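You operate a simulated robot arm through the tools that you are given. There is no shell and no other tool.

Carry out the task below with a simulated robot arm. There is one attempt and no reset: what you move stays moved.

JOB
Move the white box set into the orange sleeve in the holder.
Fine: out of its torn sleeve; clamp shut for each pull and push, and at the end; park the set in the grey stand between; torn sleeve on the blue mat. Set down upright: grey sleeve.

It is judged by the outcome, as a careful person would: the job done as asked, and still so three seconds after it is handed in. It fails if anything else is knocked over, pushed out of place, dropped, spilled or broken.

ROBOT AND FRAMES
A 6-joint arm with a three-finger gripper, fixed in place. Base frame: the origin is at the foot of the arm, x ahead of it, y to its left, z up; the work surface is at about z = 86. Lengths are in cm, angles in degrees, forces in N, time in s.
Its first joint turns from -166.0 to 166.0 degrees. Payload 4.89 kg.
The tool frame sits at the grasp point between the pads (the TCP): z along the fingers, y along the line on which they close. The tips reach 3 cm beyond it. The gripper opens to 16.4 cm. The gripper's body begins 12.5 cm behind the TCP.
Orientation is told as [roll, pitch, yaw] about the base's x, y, z axes, in that order, counted from this pose: with the fingers straight down and closing along the base's y, the tool's x points along the base's -x, its y along +y and its z along -z.

CONTROLS
- The arm moves only by the tool nudge_tool. Its argument "motion" is a list that holds one entry, the list of rows, each a list of 7 numbers: the opening in per cent of the stroke, from 0 (shut) to 100 (fully open), then the shift along the base's x, y, z in cm, then the turn, a rotation vector about the base's x, y, z in degrees. In form: [[[claw, dx, dy, dz, rx, ry, rz], ...]]. A call has 1 to 20 rows; each row shifts and turns the commanded pose from where the row before left it. Each row takes 0.2 s and may step no farther than 5 cm and 8.6 degrees from the row before; otherwise, or with a gripper value out of range, the whole call is refused. Where a pose cannot be reached the arm comes as near as it can. A force on the tool above 90 N (or 10 N above the force at the start of the call, whichever is more), or a blocked arm, ends the call early, and 0.2 s more pass. The fingers move at their own pace (about 10.8 cm/s each) and stop on an object; they squeeze with about 35 N. The grip force told is the motor's: it shows also when the fingers shut on nothing. Time passes only in rows, and 0.2 s behind the last, so rows that do not move let the fingers close. The reply holds the time, the measured pose of the TCP, the force on the tool along the base axes, the opening and the grip force, in the units named above and with some noise, with the torque about the TCP (base axes, N m) and any sound that the robot's microphone picked up.
- Cameras (640 x 400 px; columns grow to the right, rows downward): "scene" is fixed at [22.07, 64.98, 155.29]; the picture's right is [-0.55, -0.84, 0.00], its down [-0.29, 0.19, -0.94] and it looks along [0.79, -0.51, -0.34] (base axes); focal length 309 px, centre (320, 200). "wrist" rides on the gripper at [7.6, -0.2, -15.2] in the tool frame; the picture's right is [0.02, 1.00, 0.00], its down [-0.88, 0.02, -0.47] and it looks along [-0.47, 0.01, 0.88] (tool axes); focal length 247 px, centre (320, 200). There is no depth. A picture from a camera that has moved, and an enlarged one, comes with that camera's place and axes in the base frame and with its lens.
- camera(camera): a new picture of that camera. The clock stands still meanwhile.
- raise_lower(by): slides the trunk up (or, below 0, down) by that many cm; the arm rides with it, the base frame stays. It gives what a move gives, with no picture.
- zoom(camera, box): a new picture of the part [left, top, right, bottom] of that camera's present view, enlarged. The clock stands still meanwhile.
- finish_job(): hands the job in; it is judged then, once.

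Nothing tells you positions but the pictures and the camera data. Unless the task says otherwise, let go and move clear before handing in.

The tools are called after "Emit:" by a JSON object that holds its "fn" and its "kwargs". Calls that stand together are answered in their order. nudge_tool: Moves the arm, as the interface text tells. Its arguments: {"type":"object","properties":{"motion":{"type":"array"}},"required":["motion"]} The other tools are called the same way: raise_lower (by) slides the trunk up or down; camera (camera) takes a picture; zoom (camera, box) takes an enlarged picture of a part of a camera's view; finish_job () hands the job in.

At the start:

```text
time: 0.0
position: [69.1, 7.13, 142.71]
ee_rot: [-0.1, -0.1, 0.0]
contact_force: [0.2, 0.2, 0.2]
moment: [-0.02, 0.0, 0.0]
opening: 16.37
gripper_force: 0.0
trunk travel left (down, up): [-25.0, 14.0]
```

scene: 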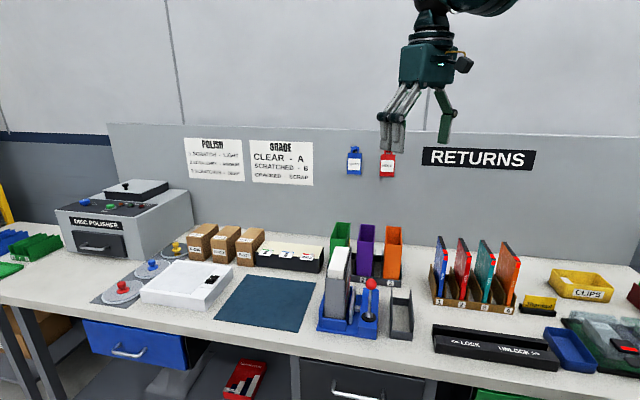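
wrist: 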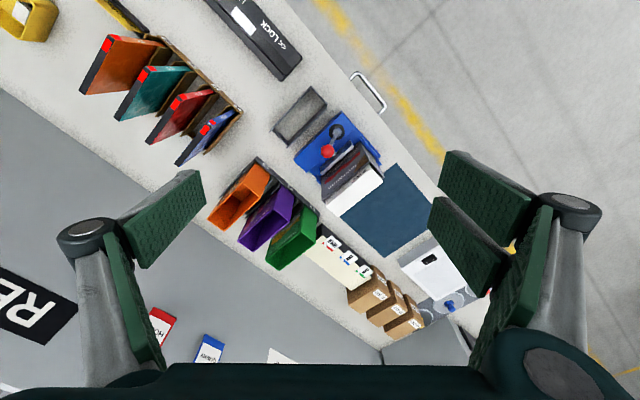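

I see a workbench with a blue clamp fixture holding a white box set in a grey sleeve, a red-knobbed lever, a grey stand beside it, a holder with green, purple and orange sleeves, and a dark blue mat. I'll look closer before moving.

Emit:
{"fn": "zoom", "kwargs": {"camera": "scene", "box": [300, 210, 440, 350]}}

Emit:
{"fn": "zoom", "kwargs": {"camera": "wrist", "box": [200, 70, 440, 290]}}

Emit:
{"fn": "zoom", "kwargs": {"camera": "scene", "box": [180, 130, 420, 280]}}

Emit:
{"fn": "zoom", "kwargs": {"camera": "scene", "box": [420, 220, 640, 380]}}

```text
2.86 times, centred on (370, 280) of scene
camera zoom: at [22.07, 64.98, 155.29], right [-0.55, -0.84, 0.0], down [-0.29, 0.19, -0.94], along [0.79, -0.51, -0.34], focal length 882 px, centre (177, -29)
```

zoom: 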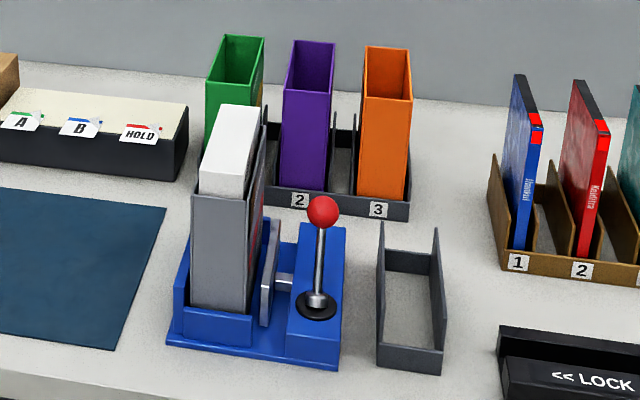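

```text
1.82 times, centred on (320, 180) of wrist
camera zoom: at [61.52, 6.9, 157.96], right [-0.02, 1.0, 0.0], down [0.88, 0.02, 0.47], along [0.47, 0.01, -0.88], focal length 449 px, centre (320, 236)
```

zoom: 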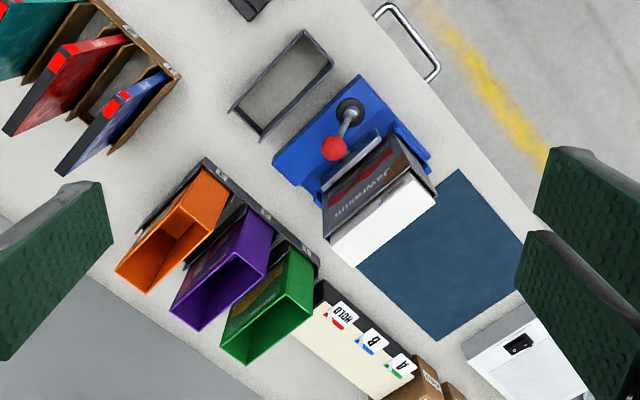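

```text
2.67 times, centred on (300, 205) of scene
camera zoom: at [22.07, 64.98, 155.29], right [-0.55, -0.84, 0.0], down [-0.29, 0.19, -0.94], along [0.79, -0.51, -0.34], focal length 823 px, centre (373, 187)
```

zoom: 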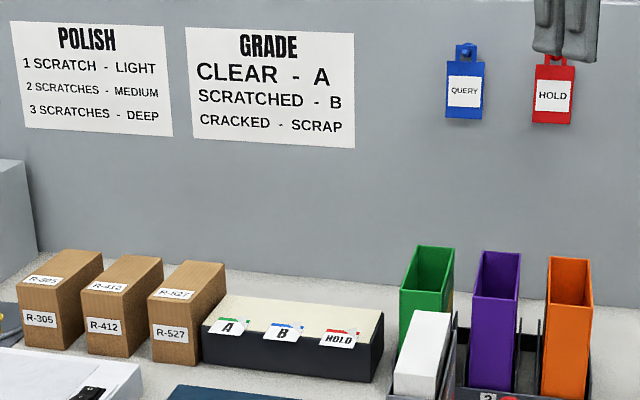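

```text
2.50 times, centred on (530, 300) of scene
camera zoom: at [22.07, 64.98, 155.29], right [-0.55, -0.84, 0.0], down [-0.29, 0.19, -0.94], along [0.79, -0.51, -0.34], focal length 771 px, centre (-205, -50)
```

zoom: 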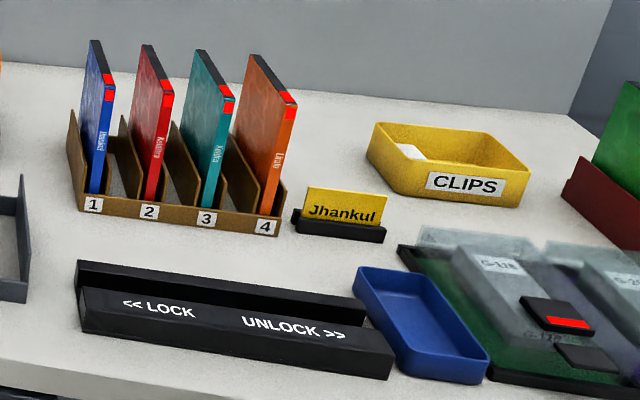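

The bench lies at about 45° to the base frame, with the clamp fixture centred near (85, 13), the holder farther back, and the mat at the edge of reach. I'll turn the gripper to line up with the bench and move the wrist camera in to see the clamp, sleeves and lever more closely.

Emit:
{"fn": "nudge_tool", "kwargs": {"motion": [[[100, 1, 2.5, -1, 0, 0, -7.5], [100, 1, 2.5, -1, 0, 0, -7.5], [100, 1, 2.5, -1, 0, 0, -7.5], [100, 1, 2.5, -1, 0, 0, -7.5], [100, 1, 2.5, -1, 0, 0, -7.5], [100, 1, 2.5, -1, 0, 0, -7.5], [100, 0, 0, 0, 0, 0, 0]]]}}

Emit:
{"fn": "camera", "kwargs": {"camera": "wrist"}}

```text
time: 1.6
position: [75.26, 22.14, 136.7]
ee_rot: [-0.1, 0.0, -45.2]
contact_force: [0.6, 1.0, -0.9]
moment: [-0.13, 0.12, 0.01]
opening: 16.37
gripper_force: 0.0
trunk travel left (down, up): [-25.0, 14.0]
```

```text
taken
camera wrist: at [69.8, 27.42, 151.93], right [0.69, 0.72, 0.0], down [0.64, -0.61, 0.47], along [0.34, -0.33, -0.88], focal length 247 px, centre (320, 200)
```

wrist: 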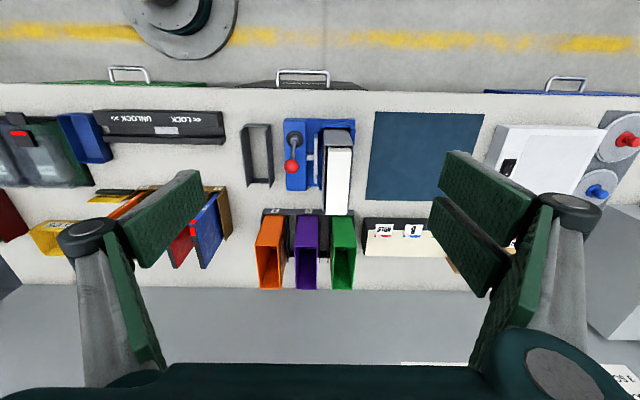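

The view is now lined up with the bench, with picture right being bench left. I'll enlarge the fixture and the holder.

Emit:
{"fn": "zoom", "kwargs": {"camera": "wrist", "box": [230, 100, 380, 200]}}

Emit:
{"fn": "zoom", "kwargs": {"camera": "wrist", "box": [240, 190, 390, 290]}}

Emit:
{"fn": "zoom", "kwargs": {"camera": "scene", "box": [310, 240, 420, 350]}}

```text
4.00 times, centred on (305, 150) of wrist
camera zoom: at [69.8, 27.42, 151.93], right [0.69, 0.72, 0.0], down [0.64, -0.61, 0.47], along [0.34, -0.33, -0.88], focal length 988 px, centre (380, 400)
```

zoom: 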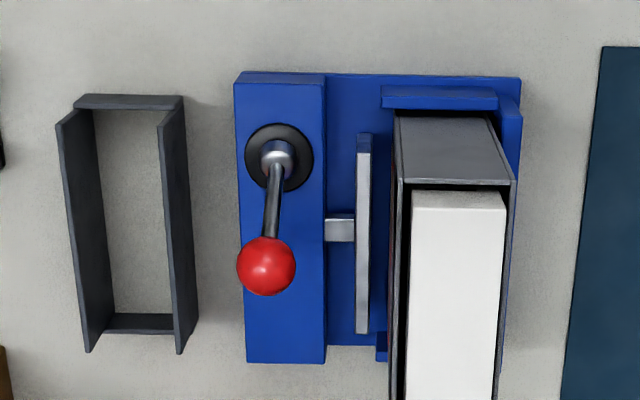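

```text
4.00 times, centred on (315, 240) of wrist
camera zoom: at [69.8, 27.42, 151.93], right [0.69, 0.72, 0.0], down [0.64, -0.61, 0.47], along [0.34, -0.33, -0.88], focal length 988 px, centre (340, 40)
```

zoom: 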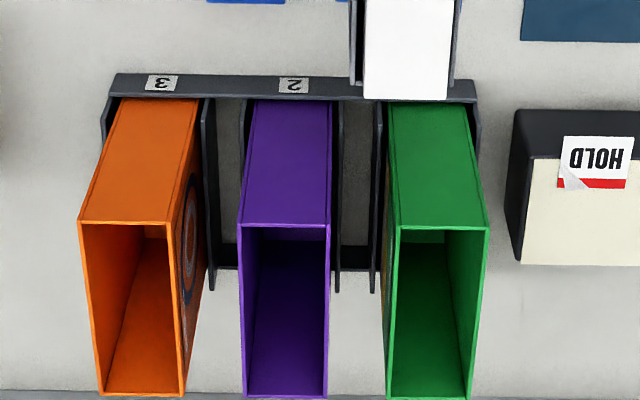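

```text
3.64 times, centred on (365, 295) of scene
camera zoom: at [22.07, 64.98, 155.29], right [-0.55, -0.84, 0.0], down [-0.29, 0.19, -0.94], along [0.79, -0.51, -0.34], focal length 1122 px, centre (156, -146)
```

zoom: 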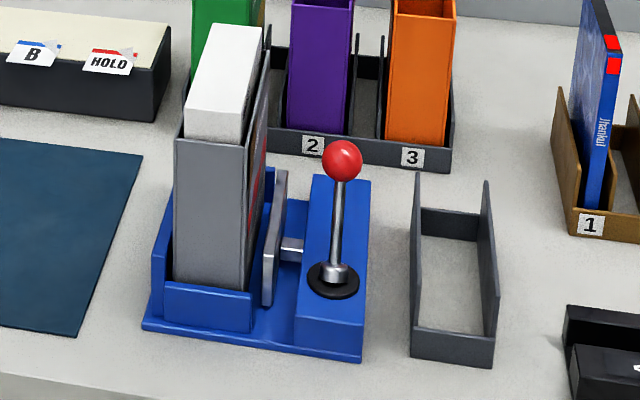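

The jaw plate has a gap to the grey sleeve, so the clamp looks open. The lever leans toward the wall, with its knob near (79.2, 9.7, 100.3). I'll enlarge more to measure the set, sleeves and stand.

Emit:
{"fn": "zoom", "kwargs": {"camera": "scene", "box": [320, 235, 380, 285]}}

Emit:
{"fn": "zoom", "kwargs": {"camera": "scene", "box": [315, 285, 385, 345]}}

Emit:
{"fn": "zoom", "kwargs": {"camera": "wrist", "box": [310, 110, 370, 220]}}

Emit:
{"fn": "zoom", "kwargs": {"camera": "scene", "box": [325, 215, 415, 290]}}

Emit:
{"fn": "zoom", "kwargs": {"camera": "scene", "box": [375, 270, 430, 350]}}

```text
8.00 times, centred on (350, 260) of scene
camera zoom: at [22.07, 64.98, 155.29], right [-0.55, -0.84, 0.0], down [-0.29, 0.19, -0.94], along [0.79, -0.51, -0.34], focal length 2468 px, centre (80, -280)
```

zoom: 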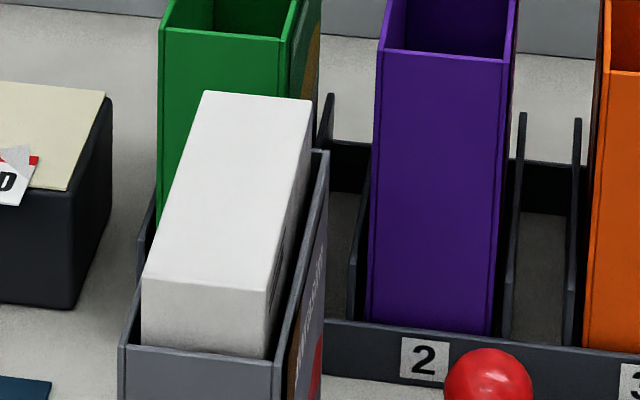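

```text
6.67 times, centred on (350, 315) of scene
camera zoom: at [22.07, 64.98, 155.29], right [-0.55, -0.84, 0.0], down [-0.29, 0.19, -0.94], along [0.79, -0.51, -0.34], focal length 2057 px, centre (120, -567)
```

zoom: 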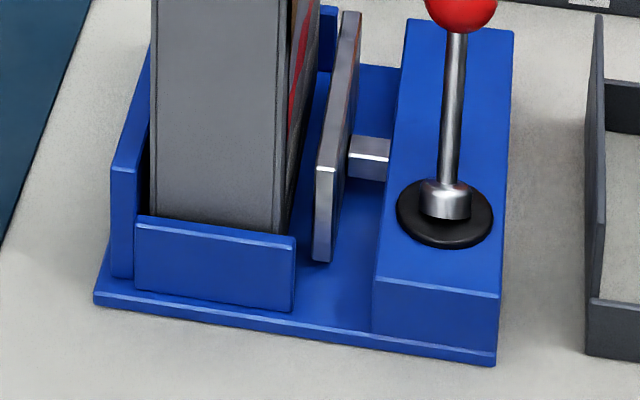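

```text
3.64 times, centred on (340, 165) of wrist
camera zoom: at [69.8, 27.42, 151.93], right [0.69, 0.72, 0.0], down [0.64, -0.61, 0.47], along [0.34, -0.33, -0.88], focal length 898 px, centre (247, 327)
```

zoom: 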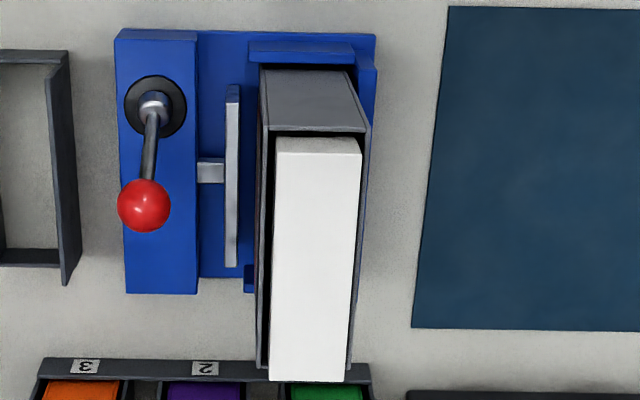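

```text
5.33 times, centred on (370, 252) of scene
camera zoom: at [22.07, 64.98, 155.29], right [-0.55, -0.84, 0.0], down [-0.29, 0.19, -0.94], along [0.79, -0.51, -0.34], focal length 1646 px, centre (53, -80)
```

zoom: 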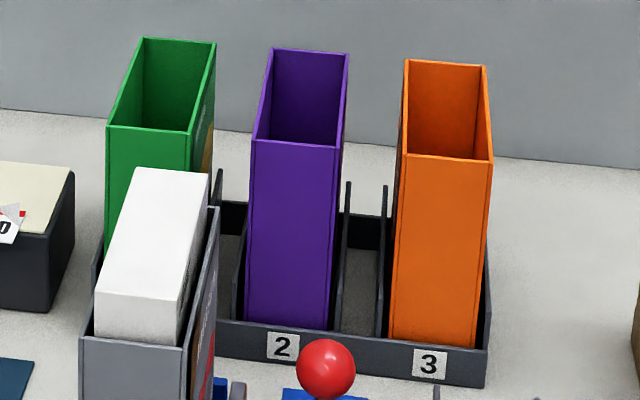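

```text
5.00 times, centred on (402, 310) of scene
camera zoom: at [22.07, 64.98, 155.29], right [-0.55, -0.84, 0.0], down [-0.29, 0.19, -0.94], along [0.79, -0.51, -0.34], focal length 1543 px, centre (-92, -350)
```

zoom: 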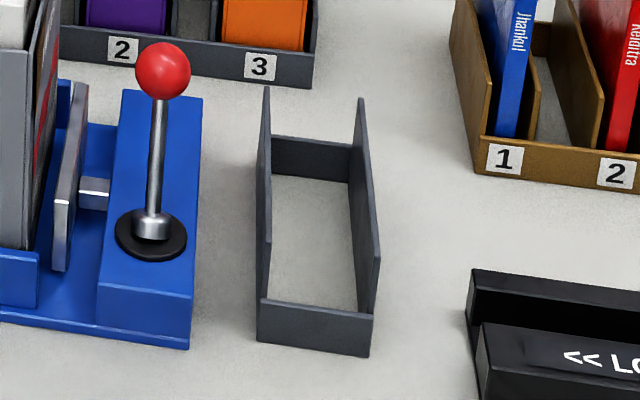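

The set is about 4.5 × 13.8 cm with its top near z 107, and it stands about 2.7 cm above the grey sleeve's rim. The clamp is open, so I must first shut it with the lever. I'll go above the knob and check alignment.

Emit:
{"fn": "nudge_tool", "kwargs": {"motion": [[[36, 0.78, -2.48, -3.74, 0, 0, 0], [36, 0.78, -2.48, -3.74, 0, 0, 0], [36, 0.78, -2.48, -3.74, 0, 0, 0], [36, 0.78, -2.48, -3.74, 0, 0, 0], [36, 0.78, -2.48, -3.74, 0, 0, 0], [36, 0, 0, 0, 0, 0, 0]]]}}

Emit:
{"fn": "camera", "kwargs": {"camera": "wrist"}}

Emit:
{"fn": "camera", "kwargs": {"camera": "scene"}}

```text
time: 3.0
position: [79.11, 9.48, 118.05]
ee_rot: [0.0, 0.0, -45.0]
contact_force: [1.2, -0.3, -0.5]
moment: [0.01, 0.11, 0.02]
opening: 5.92
gripper_force: 0.1
trunk travel left (down, up): [-25.0, 14.0]
```

```text
taken
camera wrist: at [73.66, 14.82, 133.26], right [0.69, 0.72, 0.0], down [0.64, -0.61, 0.47], along [0.34, -0.33, -0.88], focal length 247 px, centre (320, 200)
```

wrist: 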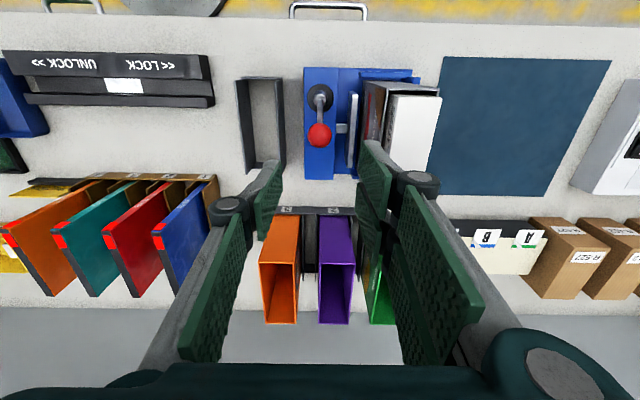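

```text
taken
```

scene: 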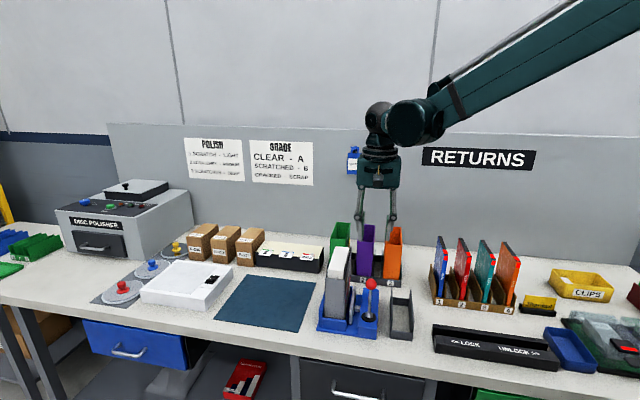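

The fingers are straight above the knob, at roughly (79.1, 9.6). I'll check the finger linkage width in the scene view before lowering next to the white set.

Emit:
{"fn": "zoom", "kwargs": {"camera": "scene", "box": [320, 150, 420, 340]}}

```text
2.11 times, centred on (370, 245) of scene
camera zoom: at [22.07, 64.98, 155.29], right [-0.55, -0.84, 0.0], down [-0.29, 0.19, -0.94], along [0.79, -0.51, -0.34], focal length 650 px, centre (215, 105)
```

zoom: 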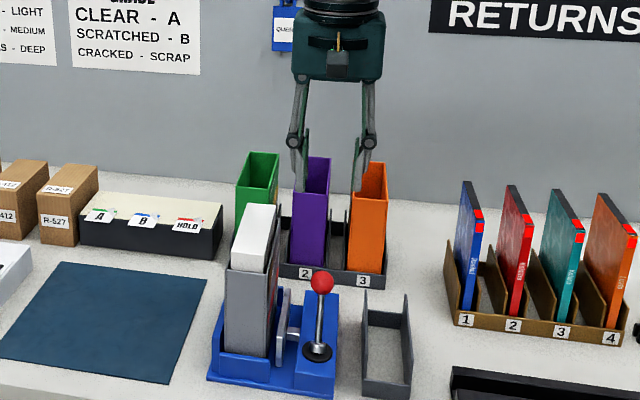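

The knuckles reach about ±6 cm and the set is 7.4 cm away, so there is room. I'll lower around the knob and grip it.

Emit:
{"fn": "nudge_tool", "kwargs": {"motion": [[[36, 0, 0.05, -4.2, 0, 0, 0], [36, 0, 0.05, -4.2, 0, 0, 0], [36, 0, 0, -4.2, 0, 0, 0], [36, 0, 0, -4.2, 0, 0, 0], [36, 0, 0, 0, 0, 0, 0], [10, 0, 0, 0, 0, 0, 0], [10, 0, 0, 0, 0, 0, 0]]]}}

Emit:
{"fn": "camera", "kwargs": {"camera": "wrist"}}

Emit:
{"fn": "zoom", "kwargs": {"camera": "scene", "box": [310, 200, 430, 350]}}

```text
time: 4.6
position: [78.81, 9.75, 101.14]
ee_rot: [-0.2, 0.0, -45.2]
contact_force: [-33.3, -22.8, -25.1]
moment: [-0.46, 0.51, -0.48]
opening: 3.26
gripper_force: 44.9
trunk travel left (down, up): [-25.0, 14.0]
```

```text
taken
camera wrist: at [73.46, 15.05, 116.45], right [0.69, 0.72, 0.0], down [0.64, -0.61, 0.47], along [0.34, -0.33, -0.88], focal length 247 px, centre (320, 200)
```

wrist: 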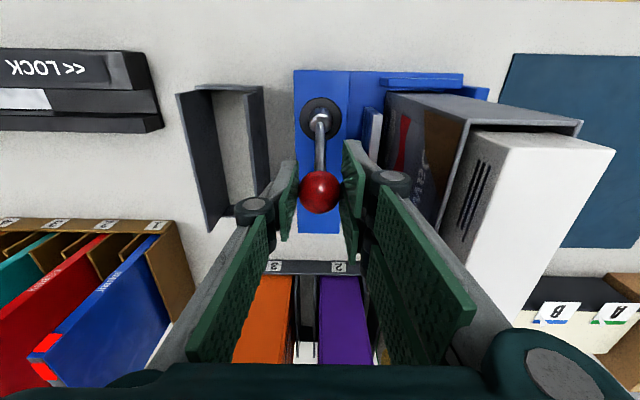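

```text
2.67 times, centred on (370, 275) of scene
camera zoom: at [22.07, 64.98, 155.29], right [-0.55, -0.84, 0.0], down [-0.29, 0.19, -0.94], along [0.79, -0.51, -0.34], focal length 823 px, centre (187, 0)
```

zoom: 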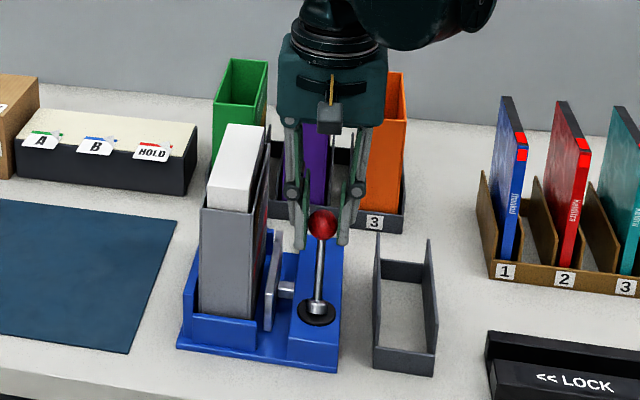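

The knob is held between the pads, though the grip is a bit to one side. I'll ease sideways and pull the lever toward the front along its arc, then check whether the jaw moves.

Emit:
{"fn": "nudge_tool", "kwargs": {"motion": [[[10, -0.1, -0.1, 0, 0, 0, 0], [10, -0.64, 0.64, 0.3, 0, 0, 0], [10, -0.64, 0.64, 0.2, 0, 0, 0], [10, -0.64, 0.64, 0.13, 0, 0, 0], [10, -0.64, 0.64, 0.05, 0, 0, 0]]]}}

Emit:
{"fn": "camera", "kwargs": {"camera": "wrist"}}

Emit:
{"fn": "zoom", "kwargs": {"camera": "scene", "box": [310, 200, 430, 350]}}

```text
time: 5.8
position: [76.52, 12.23, 102.07]
ee_rot: [0.1, 0.0, -45.1]
contact_force: [1.4, -11.0, 7.0]
moment: [-0.75, -0.55, 0.06]
opening: 3.22
gripper_force: 44.6
trunk travel left (down, up): [-25.0, 14.0]
```

```text
taken
camera wrist: at [70.88, 17.57, 117.18], right [0.69, 0.72, 0.0], down [0.64, -0.61, 0.47], along [0.34, -0.33, -0.88], focal length 247 px, centre (320, 200)
```

wrist: 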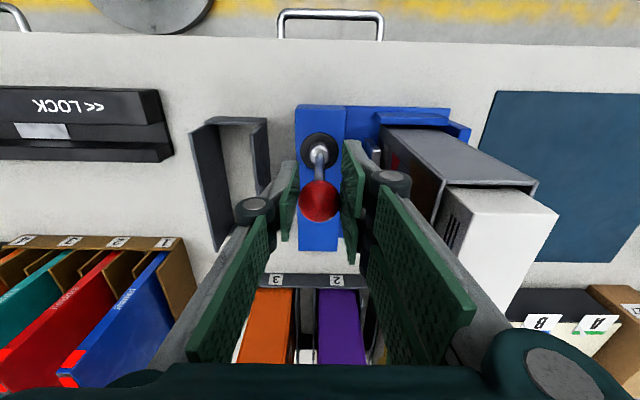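

```text
2.67 times, centred on (370, 275) of scene
camera zoom: at [22.07, 64.98, 155.29], right [-0.55, -0.84, 0.0], down [-0.29, 0.19, -0.94], along [0.79, -0.51, -0.34], focal length 823 px, centre (187, 0)
```

zoom: 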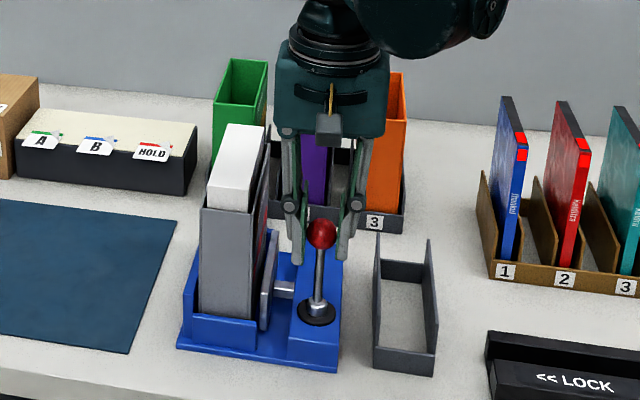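

The lever is near vertical and the jaw has moved toward the sleeve, so pulling to the front is the right direction. I'll carry on to the end of travel.

Emit:
{"fn": "nudge_tool", "kwargs": {"motion": [[[10, -0.64, 0.64, -0.05, 0, 0, 0], [10, -0.64, 0.64, -0.13, 0, 0, 0], [10, -0.64, 0.64, -0.2, 0, 0, 0], [10, -0.5, 0.5, -0.25, 0, 0, 0]]]}}

Emit:
{"fn": "camera", "kwargs": {"camera": "wrist"}}

Emit:
{"fn": "zoom", "kwargs": {"camera": "scene", "box": [310, 200, 430, 350]}}

```text
time: 6.8
position: [73.85, 14.73, 101.19]
ee_rot: [-0.1, 0.1, -45.1]
contact_force: [21.2, 25.6, -1.9]
moment: [0.71, 0.14, 1.04]
opening: 3.06
gripper_force: 16.7
trunk travel left (down, up): [-25.0, 14.0]
```

```text
taken
camera wrist: at [68.47, 20.04, 116.5], right [0.69, 0.72, 0.0], down [0.64, -0.61, 0.47], along [0.34, -0.33, -0.88], focal length 247 px, centre (320, 200)
```

wrist: 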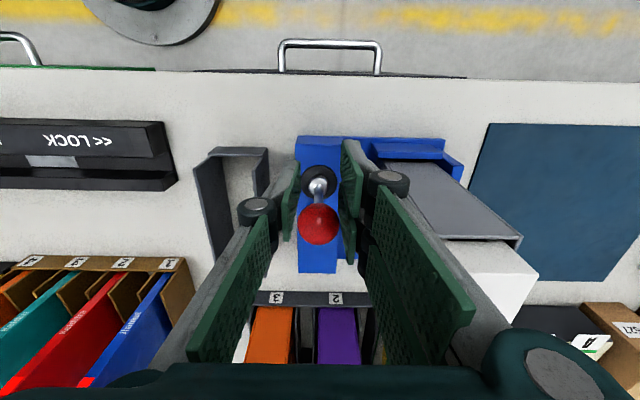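

```text
2.67 times, centred on (370, 275) of scene
camera zoom: at [22.07, 64.98, 155.29], right [-0.55, -0.84, 0.0], down [-0.29, 0.19, -0.94], along [0.79, -0.51, -0.34], focal length 823 px, centre (187, 0)
```

zoom: 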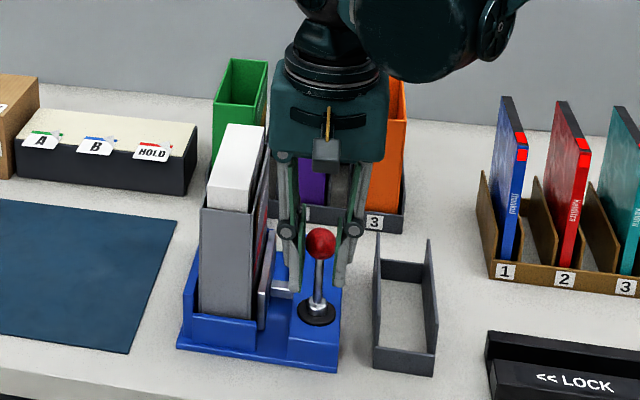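

The knob has slipped back in the pads, so the lever now resists. It sits only slightly forward of vertical. I'll look closely at the jaw against the sleeve.

Emit:
{"fn": "zoom", "kwargs": {"camera": "scene", "box": [315, 270, 385, 340]}}

Emit:
{"fn": "zoom", "kwargs": {"camera": "wrist", "box": [280, 120, 480, 260]}}

```text
5.71 times, centred on (350, 305) of scene
camera zoom: at [22.07, 64.98, 155.29], right [-0.55, -0.84, 0.0], down [-0.29, 0.19, -0.94], along [0.79, -0.51, -0.34], focal length 1763 px, centre (149, -400)
```

zoom: 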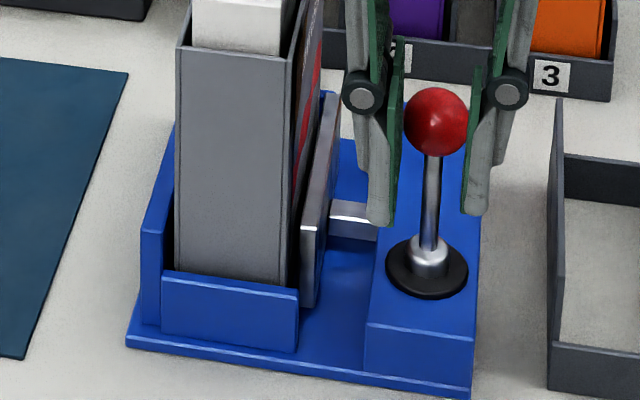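

```text
2.86 times, centred on (380, 190) of wrist
camera zoom: at [68.47, 20.04, 116.5], right [0.69, 0.72, 0.0], down [0.64, -0.61, 0.47], along [0.34, -0.33, -0.88], focal length 706 px, centre (149, 229)
```

zoom: 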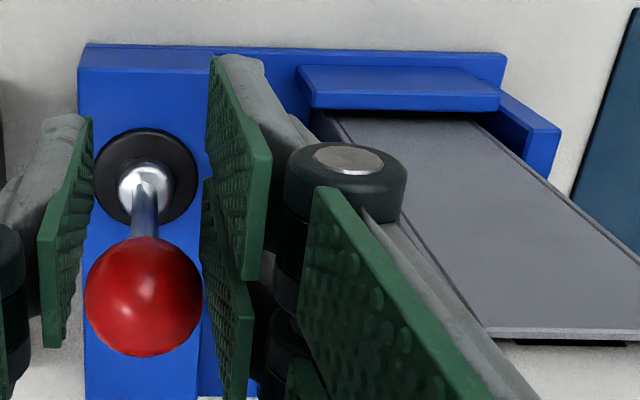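

The jaw still seems to be a little short of the sleeve, and the pads were slipping off the round knob. I'll let go, rise, come down behind the knob with the fingers shut, and push the lever forward positively.

Emit:
{"fn": "nudge_tool", "kwargs": {"motion": [[[36, 0, 0, 0, 0, 0, 0], [36, 0, 0, 0, 0, 0, 0], [36, 0, 0, 4, 0, 0, 0], [36, 0, 0, 4, 0, 0, 0], [0, 2.4, -2.3, 0, 0, 0, 0], [0, 2.4, -2.3, 0, 0, 0, 0], [0, 0, 0, 0, 0, 0, 0]]]}}

Emit:
{"fn": "camera", "kwargs": {"camera": "wrist"}}

Emit:
{"fn": "zoom", "kwargs": {"camera": "scene", "box": [310, 220, 410, 345]}}

```text
time: 8.4
position: [79.13, 9.97, 109.21]
ee_rot: [0.0, 0.1, -45.1]
contact_force: [1.8, -0.7, -0.4]
moment: [0.03, 0.21, 0.0]
opening: 0.0
gripper_force: 34.5
trunk travel left (down, up): [-25.0, 14.0]
```

```text
taken
camera wrist: at [73.56, 15.32, 124.49], right [0.69, 0.72, 0.0], down [0.64, -0.61, 0.47], along [0.34, -0.33, -0.88], focal length 247 px, centre (320, 200)
```

wrist: 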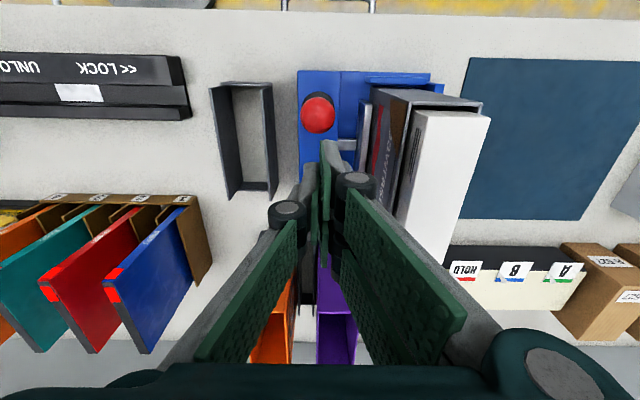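

```text
3.20 times, centred on (360, 282) of scene
camera zoom: at [22.07, 64.98, 155.29], right [-0.55, -0.84, 0.0], down [-0.29, 0.19, -0.94], along [0.79, -0.51, -0.34], focal length 987 px, centre (192, -64)
```

zoom: 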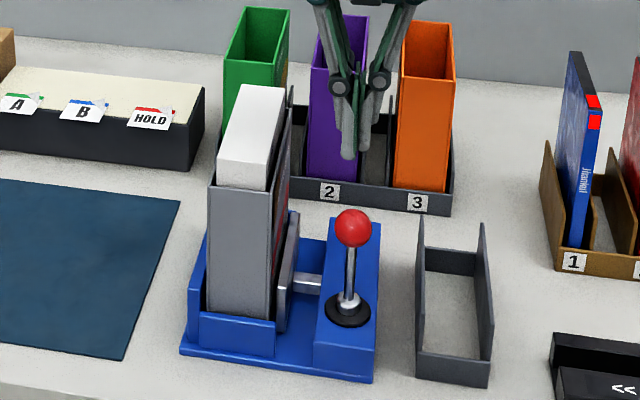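

The lever stays near upright with the knob at about (76.1, 12.6, 101). I'll lower the shut fingers behind it and push to the front.

Emit:
{"fn": "nudge_tool", "kwargs": {"motion": [[[0, -0.1, -0.2, -4.1, 0, 0, 0], [0, -0.1, -0.1, -4.1, 0, 0, 0], [0, 0, 0, 0, 0, 0, 0], [0, -0.5, 0.5, 0, 0, 0, 0], [0, -0.5, 0.5, 0, 0, 0, 0], [0, -0.5, 0.5, 0, 0, 0, 0], [0, -0.5, 0.5, 0, 0, 0, 0], [0, -0.5, 0.5, 0, 0, 0, 0]]]}}

Emit:
{"fn": "zoom", "kwargs": {"camera": "scene", "box": [310, 220, 410, 345]}}

Emit:
{"fn": "camera", "kwargs": {"camera": "wrist"}}

```text
time: 10.2
position: [77.05, 11.25, 101.07]
ee_rot: [0.1, -0.6, -45.4]
contact_force: [15.5, -18.2, -0.1]
moment: [-0.44, -0.08, -0.05]
opening: 0.01
gripper_force: 35.1
trunk travel left (down, up): [-25.0, 14.0]
stopped in row 8: the force on the tool passed its limit at 103 N (the readings are from after the stop); the commanded pose is now the measured one
```

```text
3.20 times, centred on (360, 282) of scene
camera zoom: at [22.07, 64.98, 155.29], right [-0.55, -0.84, 0.0], down [-0.29, 0.19, -0.94], along [0.79, -0.51, -0.34], focal length 987 px, centre (192, -64)
```

zoom: 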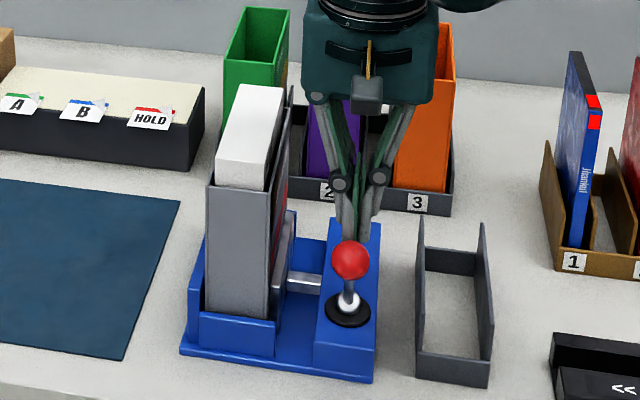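

```text
taken
camera wrist: at [71.49, 16.58, 116.29], right [0.7, 0.72, 0.0], down [0.63, -0.61, 0.48], along [0.35, -0.34, -0.88], focal length 247 px, centre (320, 200)
```

wrist: 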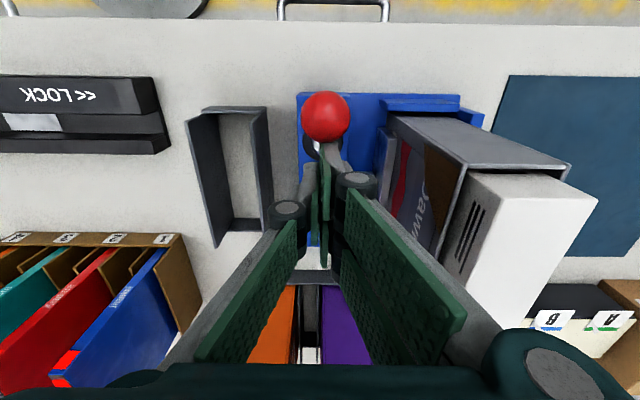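

The lever now leans forward by the same angle it leaned back before, and the jaw is against the sleeve, so the clamp looks shut. I'll back off and check that it stays.

Emit:
{"fn": "nudge_tool", "kwargs": {"motion": [[[0, 0.7, -0.7, 0, 0, 0, 0], [0, 0.7, -0.7, 0, 0, 0, 0], [0, 0, 0, 4, 0, 0, 0], [0, 0, 0, 4, 0, 0, 0], [60, 0, 0, 4, 0, 0, 0], [60, 0, 0, 2, 0, 0, 0]]]}}

Emit:
{"fn": "zoom", "kwargs": {"camera": "scene", "box": [315, 235, 385, 345]}}

Emit:
{"fn": "camera", "kwargs": {"camera": "wrist"}}

Emit:
{"fn": "zoom", "kwargs": {"camera": "wrist", "box": [270, 40, 450, 180]}}

```text
time: 11.6
position: [78.22, 10.06, 115.28]
ee_rot: [0.1, -0.5, -45.3]
contact_force: [-0.9, 0.4, 0.3]
moment: [-0.01, 0.0, 0.01]
opening: 9.84
gripper_force: 0.0
trunk travel left (down, up): [-25.0, 14.0]
```

```text
3.64 times, centred on (350, 290) of scene
camera zoom: at [22.07, 64.98, 155.29], right [-0.55, -0.84, 0.0], down [-0.29, 0.19, -0.94], along [0.79, -0.51, -0.34], focal length 1122 px, centre (211, -127)
```

zoom: 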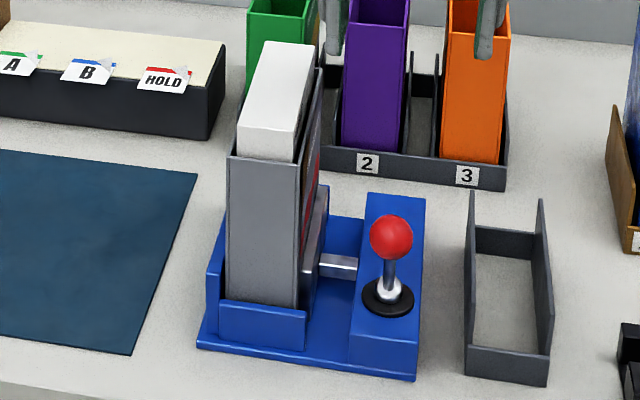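

```text
taken
camera wrist: at [72.62, 15.5, 130.46], right [0.7, 0.72, 0.0], down [0.63, -0.61, 0.48], along [0.35, -0.33, -0.88], focal length 247 px, centre (320, 200)
```

wrist: 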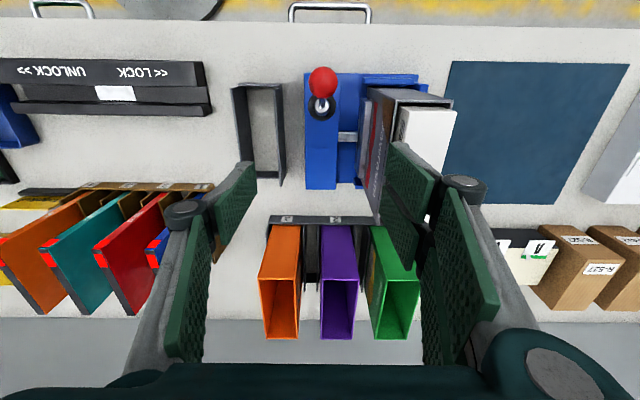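

```text
2.86 times, centred on (360, 110) of wrist
camera zoom: at [72.62, 15.5, 130.46], right [0.7, 0.72, 0.0], down [0.63, -0.61, 0.48], along [0.35, -0.33, -0.88], focal length 706 px, centre (206, 457)
```

zoom: 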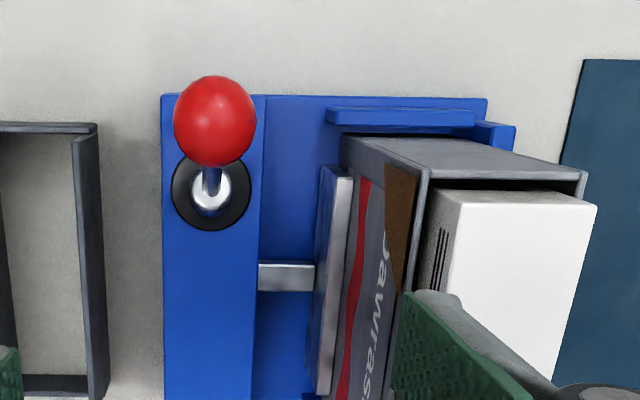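

The clamp is shut, with the jaw on the sleeve and the lever staying forward. Next I'll straighten the tool and move above the white set, near (87.3, 16), to line up the grip.

Emit:
{"fn": "nudge_tool", "kwargs": {"motion": [[[60, 3, 2, 1, 0.35, 0.35, 0.2], [60, 3, 2, 1, 0, 0, 0], [60, 3.1, 1.9, 0, 0, 0, 0], [60, 0, 0, 0, 0, 0, 0]]]}}

Emit:
{"fn": "camera", "kwargs": {"camera": "wrist"}}

Emit:
{"fn": "camera", "kwargs": {"camera": "scene"}}

```text
time: 12.6
position: [87.71, 15.75, 117.01]
ee_rot: [0.0, 0.0, -45.2]
contact_force: [0.9, -0.5, -0.8]
moment: [-0.05, 0.13, 0.0]
opening: 9.84
gripper_force: 0.1
trunk travel left (down, up): [-25.0, 14.0]
```

```text
taken
camera wrist: at [82.07, 21.13, 132.31], right [0.69, 0.72, 0.0], down [0.63, -0.61, 0.47], along [0.34, -0.33, -0.88], focal length 247 px, centre (320, 200)
```

wrist: 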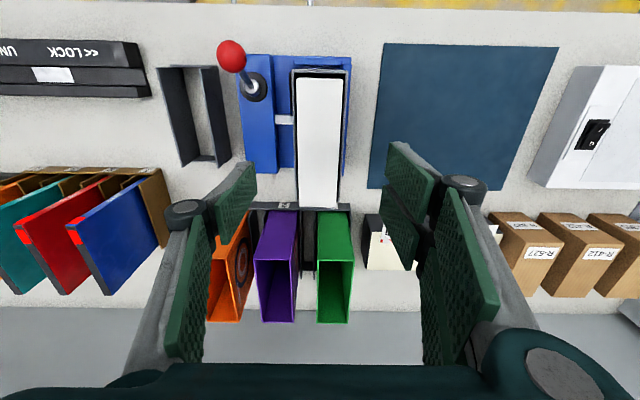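

```text
taken
```

scene: 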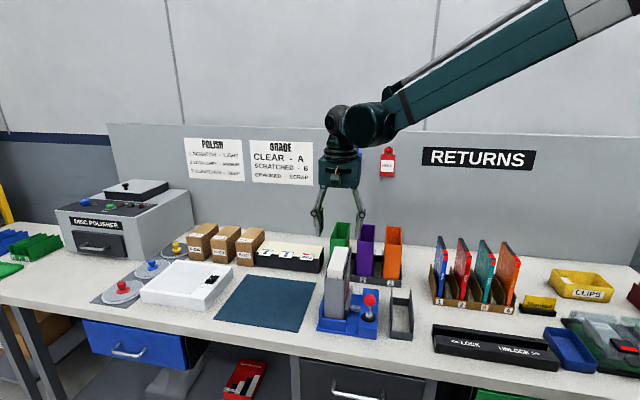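

Emit:
{"fn": "zoom", "kwargs": {"camera": "wrist", "box": [230, 40, 430, 240]}}

Emit:
{"fn": "zoom", "kwargs": {"camera": "scene", "box": [310, 190, 390, 290]}}

```text
2.00 times, centred on (330, 140) of wrist
camera zoom: at [82.07, 21.13, 132.31], right [0.69, 0.72, 0.0], down [0.63, -0.61, 0.47], along [0.34, -0.33, -0.88], focal length 494 px, centre (300, 320)
```

zoom: 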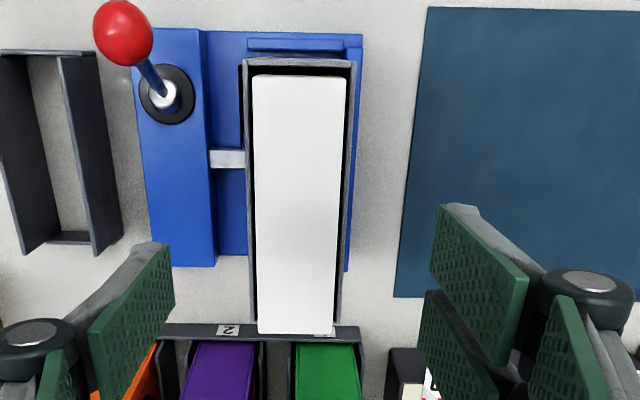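

```text
4.00 times, centred on (350, 240) of scene
camera zoom: at [22.07, 64.98, 155.29], right [-0.55, -0.84, 0.0], down [-0.29, 0.19, -0.94], along [0.79, -0.51, -0.34], focal length 1234 px, centre (200, 40)
```

zoom: 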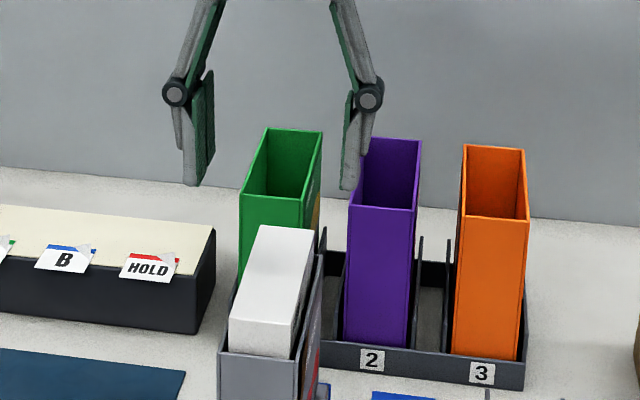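

I take the set's centre as (87.4, 15.8) and its top as z ≈ 107.2, with the sleeve rim near 104.6. I'll lower so the fingertips stop just above the rim and close on the set.

Emit:
{"fn": "nudge_tool", "kwargs": {"motion": [[[60, -0.15, 0.02, -3, 0, 0, 0], [60, -0.15, 0.03, -3, 0, 0, 0], [50, 0, 0, -2, 0, 0, 0], [45, 0, 0, -1, 0, 0, 0], [45, 0, 0, 0, 0, 0, 0]]]}}

Emit:
{"fn": "zoom", "kwargs": {"camera": "scene", "box": [310, 210, 390, 310]}}

Emit:
{"fn": "camera", "kwargs": {"camera": "wrist"}}

```text
time: 13.8
position: [87.19, 15.89, 108.32]
ee_rot: [0.0, -0.1, -45.1]
contact_force: [0.0, -0.3, 0.7]
moment: [-0.02, 0.01, -0.03]
opening: 7.35
gripper_force: 0.1
trunk travel left (down, up): [-25.0, 14.0]
```

```text
4.00 times, centred on (350, 260) of scene
camera zoom: at [22.07, 64.98, 155.29], right [-0.55, -0.84, 0.0], down [-0.29, 0.19, -0.94], along [0.79, -0.51, -0.34], focal length 1234 px, centre (200, -40)
```

zoom: 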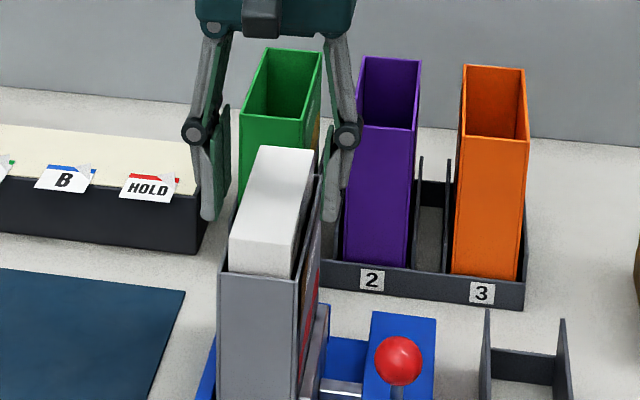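

```text
taken
camera wrist: at [81.71, 21.23, 123.46], right [0.69, 0.72, 0.0], down [0.63, -0.61, 0.47], along [0.34, -0.33, -0.88], focal length 247 px, centre (320, 200)
```

wrist: 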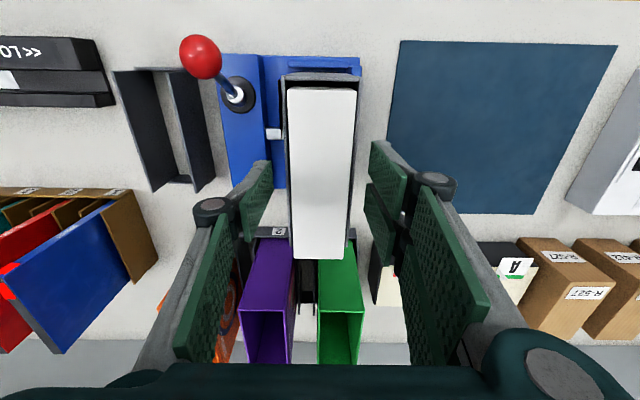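

The fingertips are about 0.6 cm above the sleeve rim on both sides of the set. I'll go down a touch and close on the set.

Emit:
{"fn": "nudge_tool", "kwargs": {"motion": [[[45, 0, 0, -0.35, 0, 0, 0], [20, 0, 0, 0, 0, 0, 0], [0, 0, 0, 0, 0, 0, 0], [0, 0, 0, 0, 0, 0, 0]]]}}

Emit:
{"fn": "camera", "kwargs": {"camera": "wrist"}}

Emit:
{"fn": "zoom", "kwargs": {"camera": "scene", "box": [310, 210, 390, 310]}}

```text
time: 14.8
position: [87.24, 16.04, 107.85]
ee_rot: [0.0, -0.1, -45.0]
contact_force: [-0.2, 0.0, -0.3]
moment: [-0.05, 0.03, 0.01]
opening: 4.45
gripper_force: 34.9
trunk travel left (down, up): [-25.0, 14.0]
```

```text
taken
camera wrist: at [81.68, 21.23, 123.12], right [0.69, 0.72, 0.0], down [0.63, -0.61, 0.47], along [0.34, -0.33, -0.88], focal length 247 px, centre (320, 200)
```

wrist: 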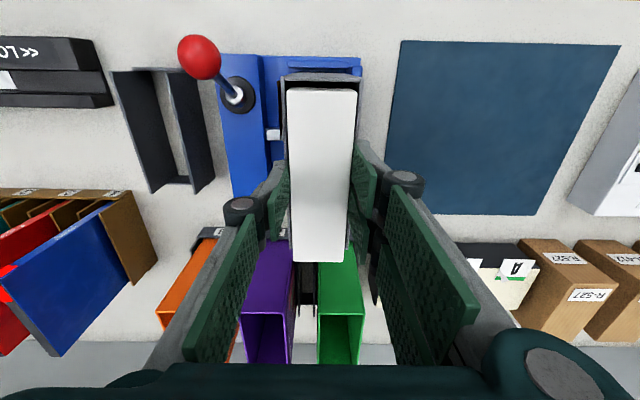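

```text
4.00 times, centred on (350, 260) of scene
camera zoom: at [22.07, 64.98, 155.29], right [-0.55, -0.84, 0.0], down [-0.29, 0.19, -0.94], along [0.79, -0.51, -0.34], focal length 1234 px, centre (200, -40)
```

zoom: 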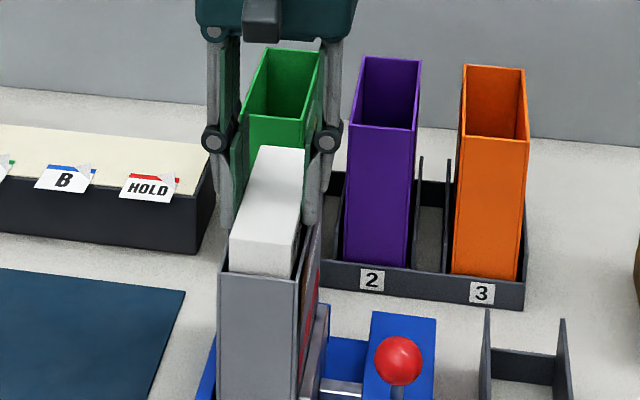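

The gripper holds the set at 4.45 cm with a clean, balanced force. I'll pull up slowly and watch the force.

Emit:
{"fn": "nudge_tool", "kwargs": {"motion": [[[0, 0, 0, 0.3, 0, 0, 0], [0, 0, 0, 0.5, 0, 0, 0], [0, 0, 0, 0.5, 0, 0, 0], [0, 0, 0, 0.7, 0, 0, 0]]]}}

Emit:
{"fn": "zoom", "kwargs": {"camera": "scene", "box": [310, 210, 400, 345]}}

```text
time: 15.8
position: [87.04, 16.02, 109.76]
ee_rot: [-0.1, -0.1, -45.1]
contact_force: [1.1, -0.2, -3.9]
moment: [0.01, 0.0, 0.0]
opening: 4.48
gripper_force: 35.6
trunk travel left (down, up): [-25.0, 14.0]
```

```text
2.96 times, centred on (355, 278) of scene
camera zoom: at [22.07, 64.98, 155.29], right [-0.55, -0.84, 0.0], down [-0.29, 0.19, -0.94], along [0.79, -0.51, -0.34], focal length 914 px, centre (216, -30)
```

zoom: 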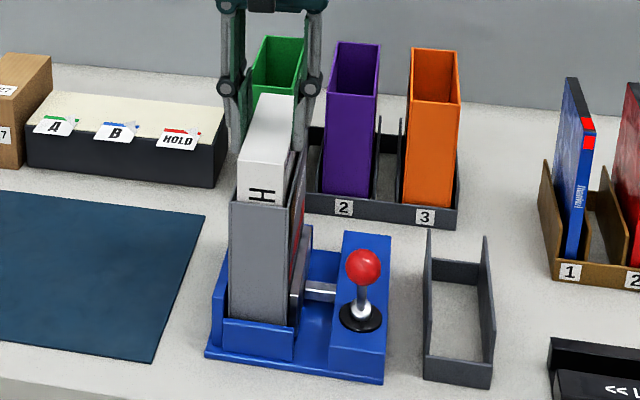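

The set slides up freely, at about 4 N. I'll keep lifting straight up until it clears the sleeve.

Emit:
{"fn": "nudge_tool", "kwargs": {"motion": [[[0, 0.05, -0.02, 1, 0, 0, 0], [0, 0.05, -0.02, 1, 0, 0, 0], [0, 0, 0, 1, 0, 0, 0], [0, 0, 0, 1, 0, 0, 0], [0, 0, 0, 1, 0, 0, 0], [0, 0, 0, 1, 0, 0, 0], [0, 0, 0, 1, 0, 0, 0], [0, 0, 0, 1, 0, 0, 0], [0, 0, 0, 1, 0, 0, 0], [0, 0, 0, 1, 0, 0, 0]]]}}

Emit:
{"fn": "camera", "kwargs": {"camera": "scene"}}

```text
time: 18.0
position: [87.22, 15.83, 119.74]
ee_rot: [0.1, -0.1, -45.1]
contact_force: [0.5, 0.8, -3.5]
moment: [-0.01, 0.04, 0.01]
opening: 4.45
gripper_force: 34.7
trunk travel left (down, up): [-25.0, 14.0]
```

```text
taken
```

scene: 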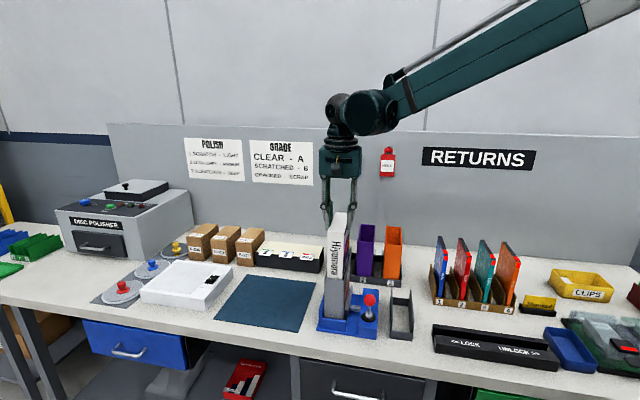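

Emit:
{"fn": "nudge_tool", "kwargs": {"motion": [[[0, 0, 0, 1, 0, 0, 0], [0, 0, 0, 1, 0, 0, 0], [0, 0, 0, 1, 0, 0, 0], [0, 0, 0, 1, 0, 0, 0], [0, 0, 0, 1, 0, 0, 0], [0, 0, 0, 1, 0, 0, 0], [0, 0, 0, 1, 0, 0, 0], [0, 0, 0, 1, 0, 0, 0], [0, 0, 0, 1, 0, 0, 0], [0, 0, 0, 1, 0, 0, 0]]]}}

Emit:
{"fn": "camera", "kwargs": {"camera": "scene"}}

Emit:
{"fn": "zoom", "kwargs": {"camera": "scene", "box": [300, 160, 420, 350]}}

```text
time: 20.2
position: [87.14, 15.92, 129.72]
ee_rot: [-0.1, 0.0, -45.1]
contact_force: [1.1, 0.2, -3.4]
moment: [0.02, 0.07, 0.0]
opening: 4.47
gripper_force: 35.2
trunk travel left (down, up): [-25.0, 14.0]
```

```text
taken
```

scene: 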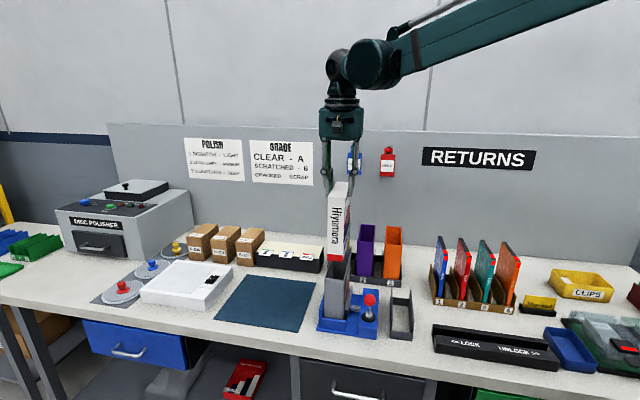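

```text
2.11 times, centred on (360, 255) of scene
camera zoom: at [22.07, 64.98, 155.29], right [-0.55, -0.84, 0.0], down [-0.29, 0.19, -0.94], along [0.79, -0.51, -0.34], focal length 650 px, centre (236, 84)
```

zoom: 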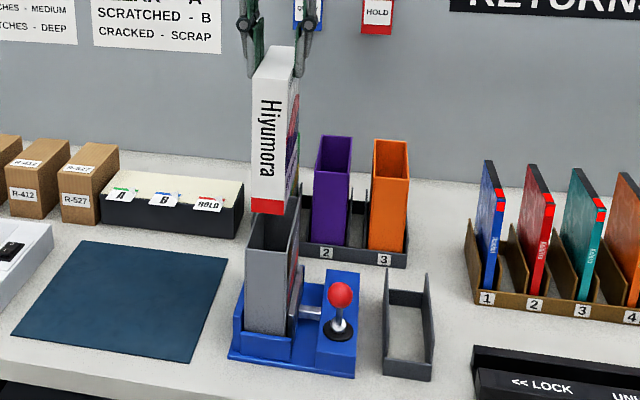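

The set ("Hiyumora") is fully out, with about 5 cm of clearance above the sleeve. Next I'll measure the grey stand more carefully in the scene view.

Emit:
{"fn": "zoom", "kwargs": {"camera": "scene", "box": [380, 280, 425, 345]}}

Emit:
{"fn": "camera", "kwargs": {"camera": "wrist"}}

Emit:
{"fn": "zoom", "kwargs": {"camera": "wrist", "box": [150, 60, 350, 240]}}

```text
6.15 times, centred on (402, 312) of scene
camera zoom: at [22.07, 64.98, 155.29], right [-0.55, -0.84, 0.0], down [-0.29, 0.19, -0.94], along [0.79, -0.51, -0.34], focal length 1899 px, centre (-188, -492)
```

zoom: 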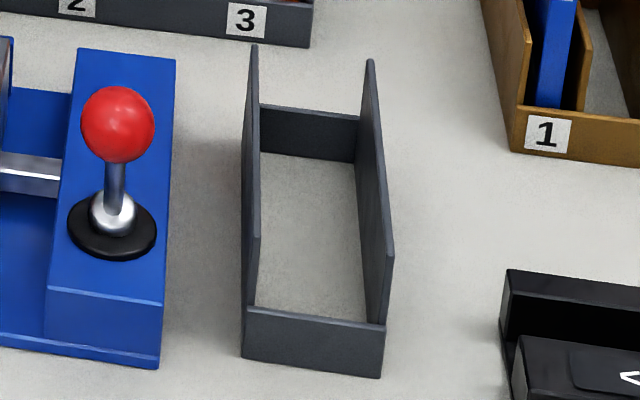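

```text
taken
camera wrist: at [81.68, 21.25, 145.1], right [0.69, 0.72, 0.0], down [0.63, -0.61, 0.47], along [0.34, -0.33, -0.88], focal length 247 px, centre (320, 200)
```

wrist: 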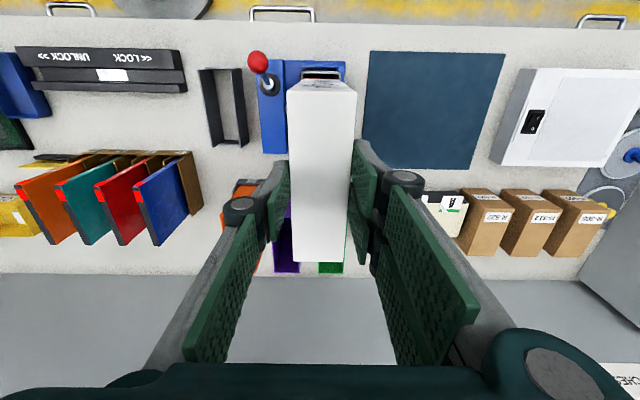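

```text
2.22 times, centred on (250, 150) of wrist
camera zoom: at [81.68, 21.25, 145.1], right [0.69, 0.72, 0.0], down [0.63, -0.61, 0.47], along [0.34, -0.33, -0.88], focal length 549 px, centre (476, 311)
```

zoom: 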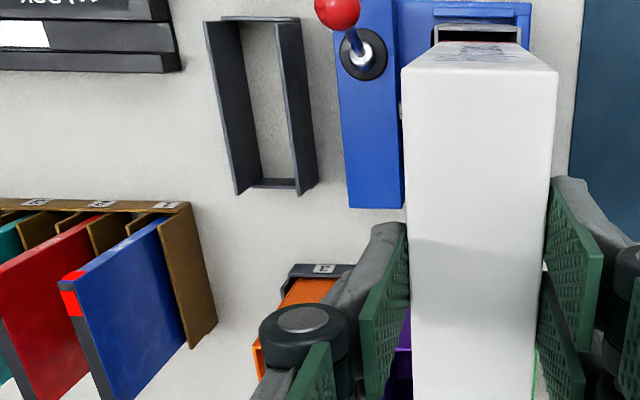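

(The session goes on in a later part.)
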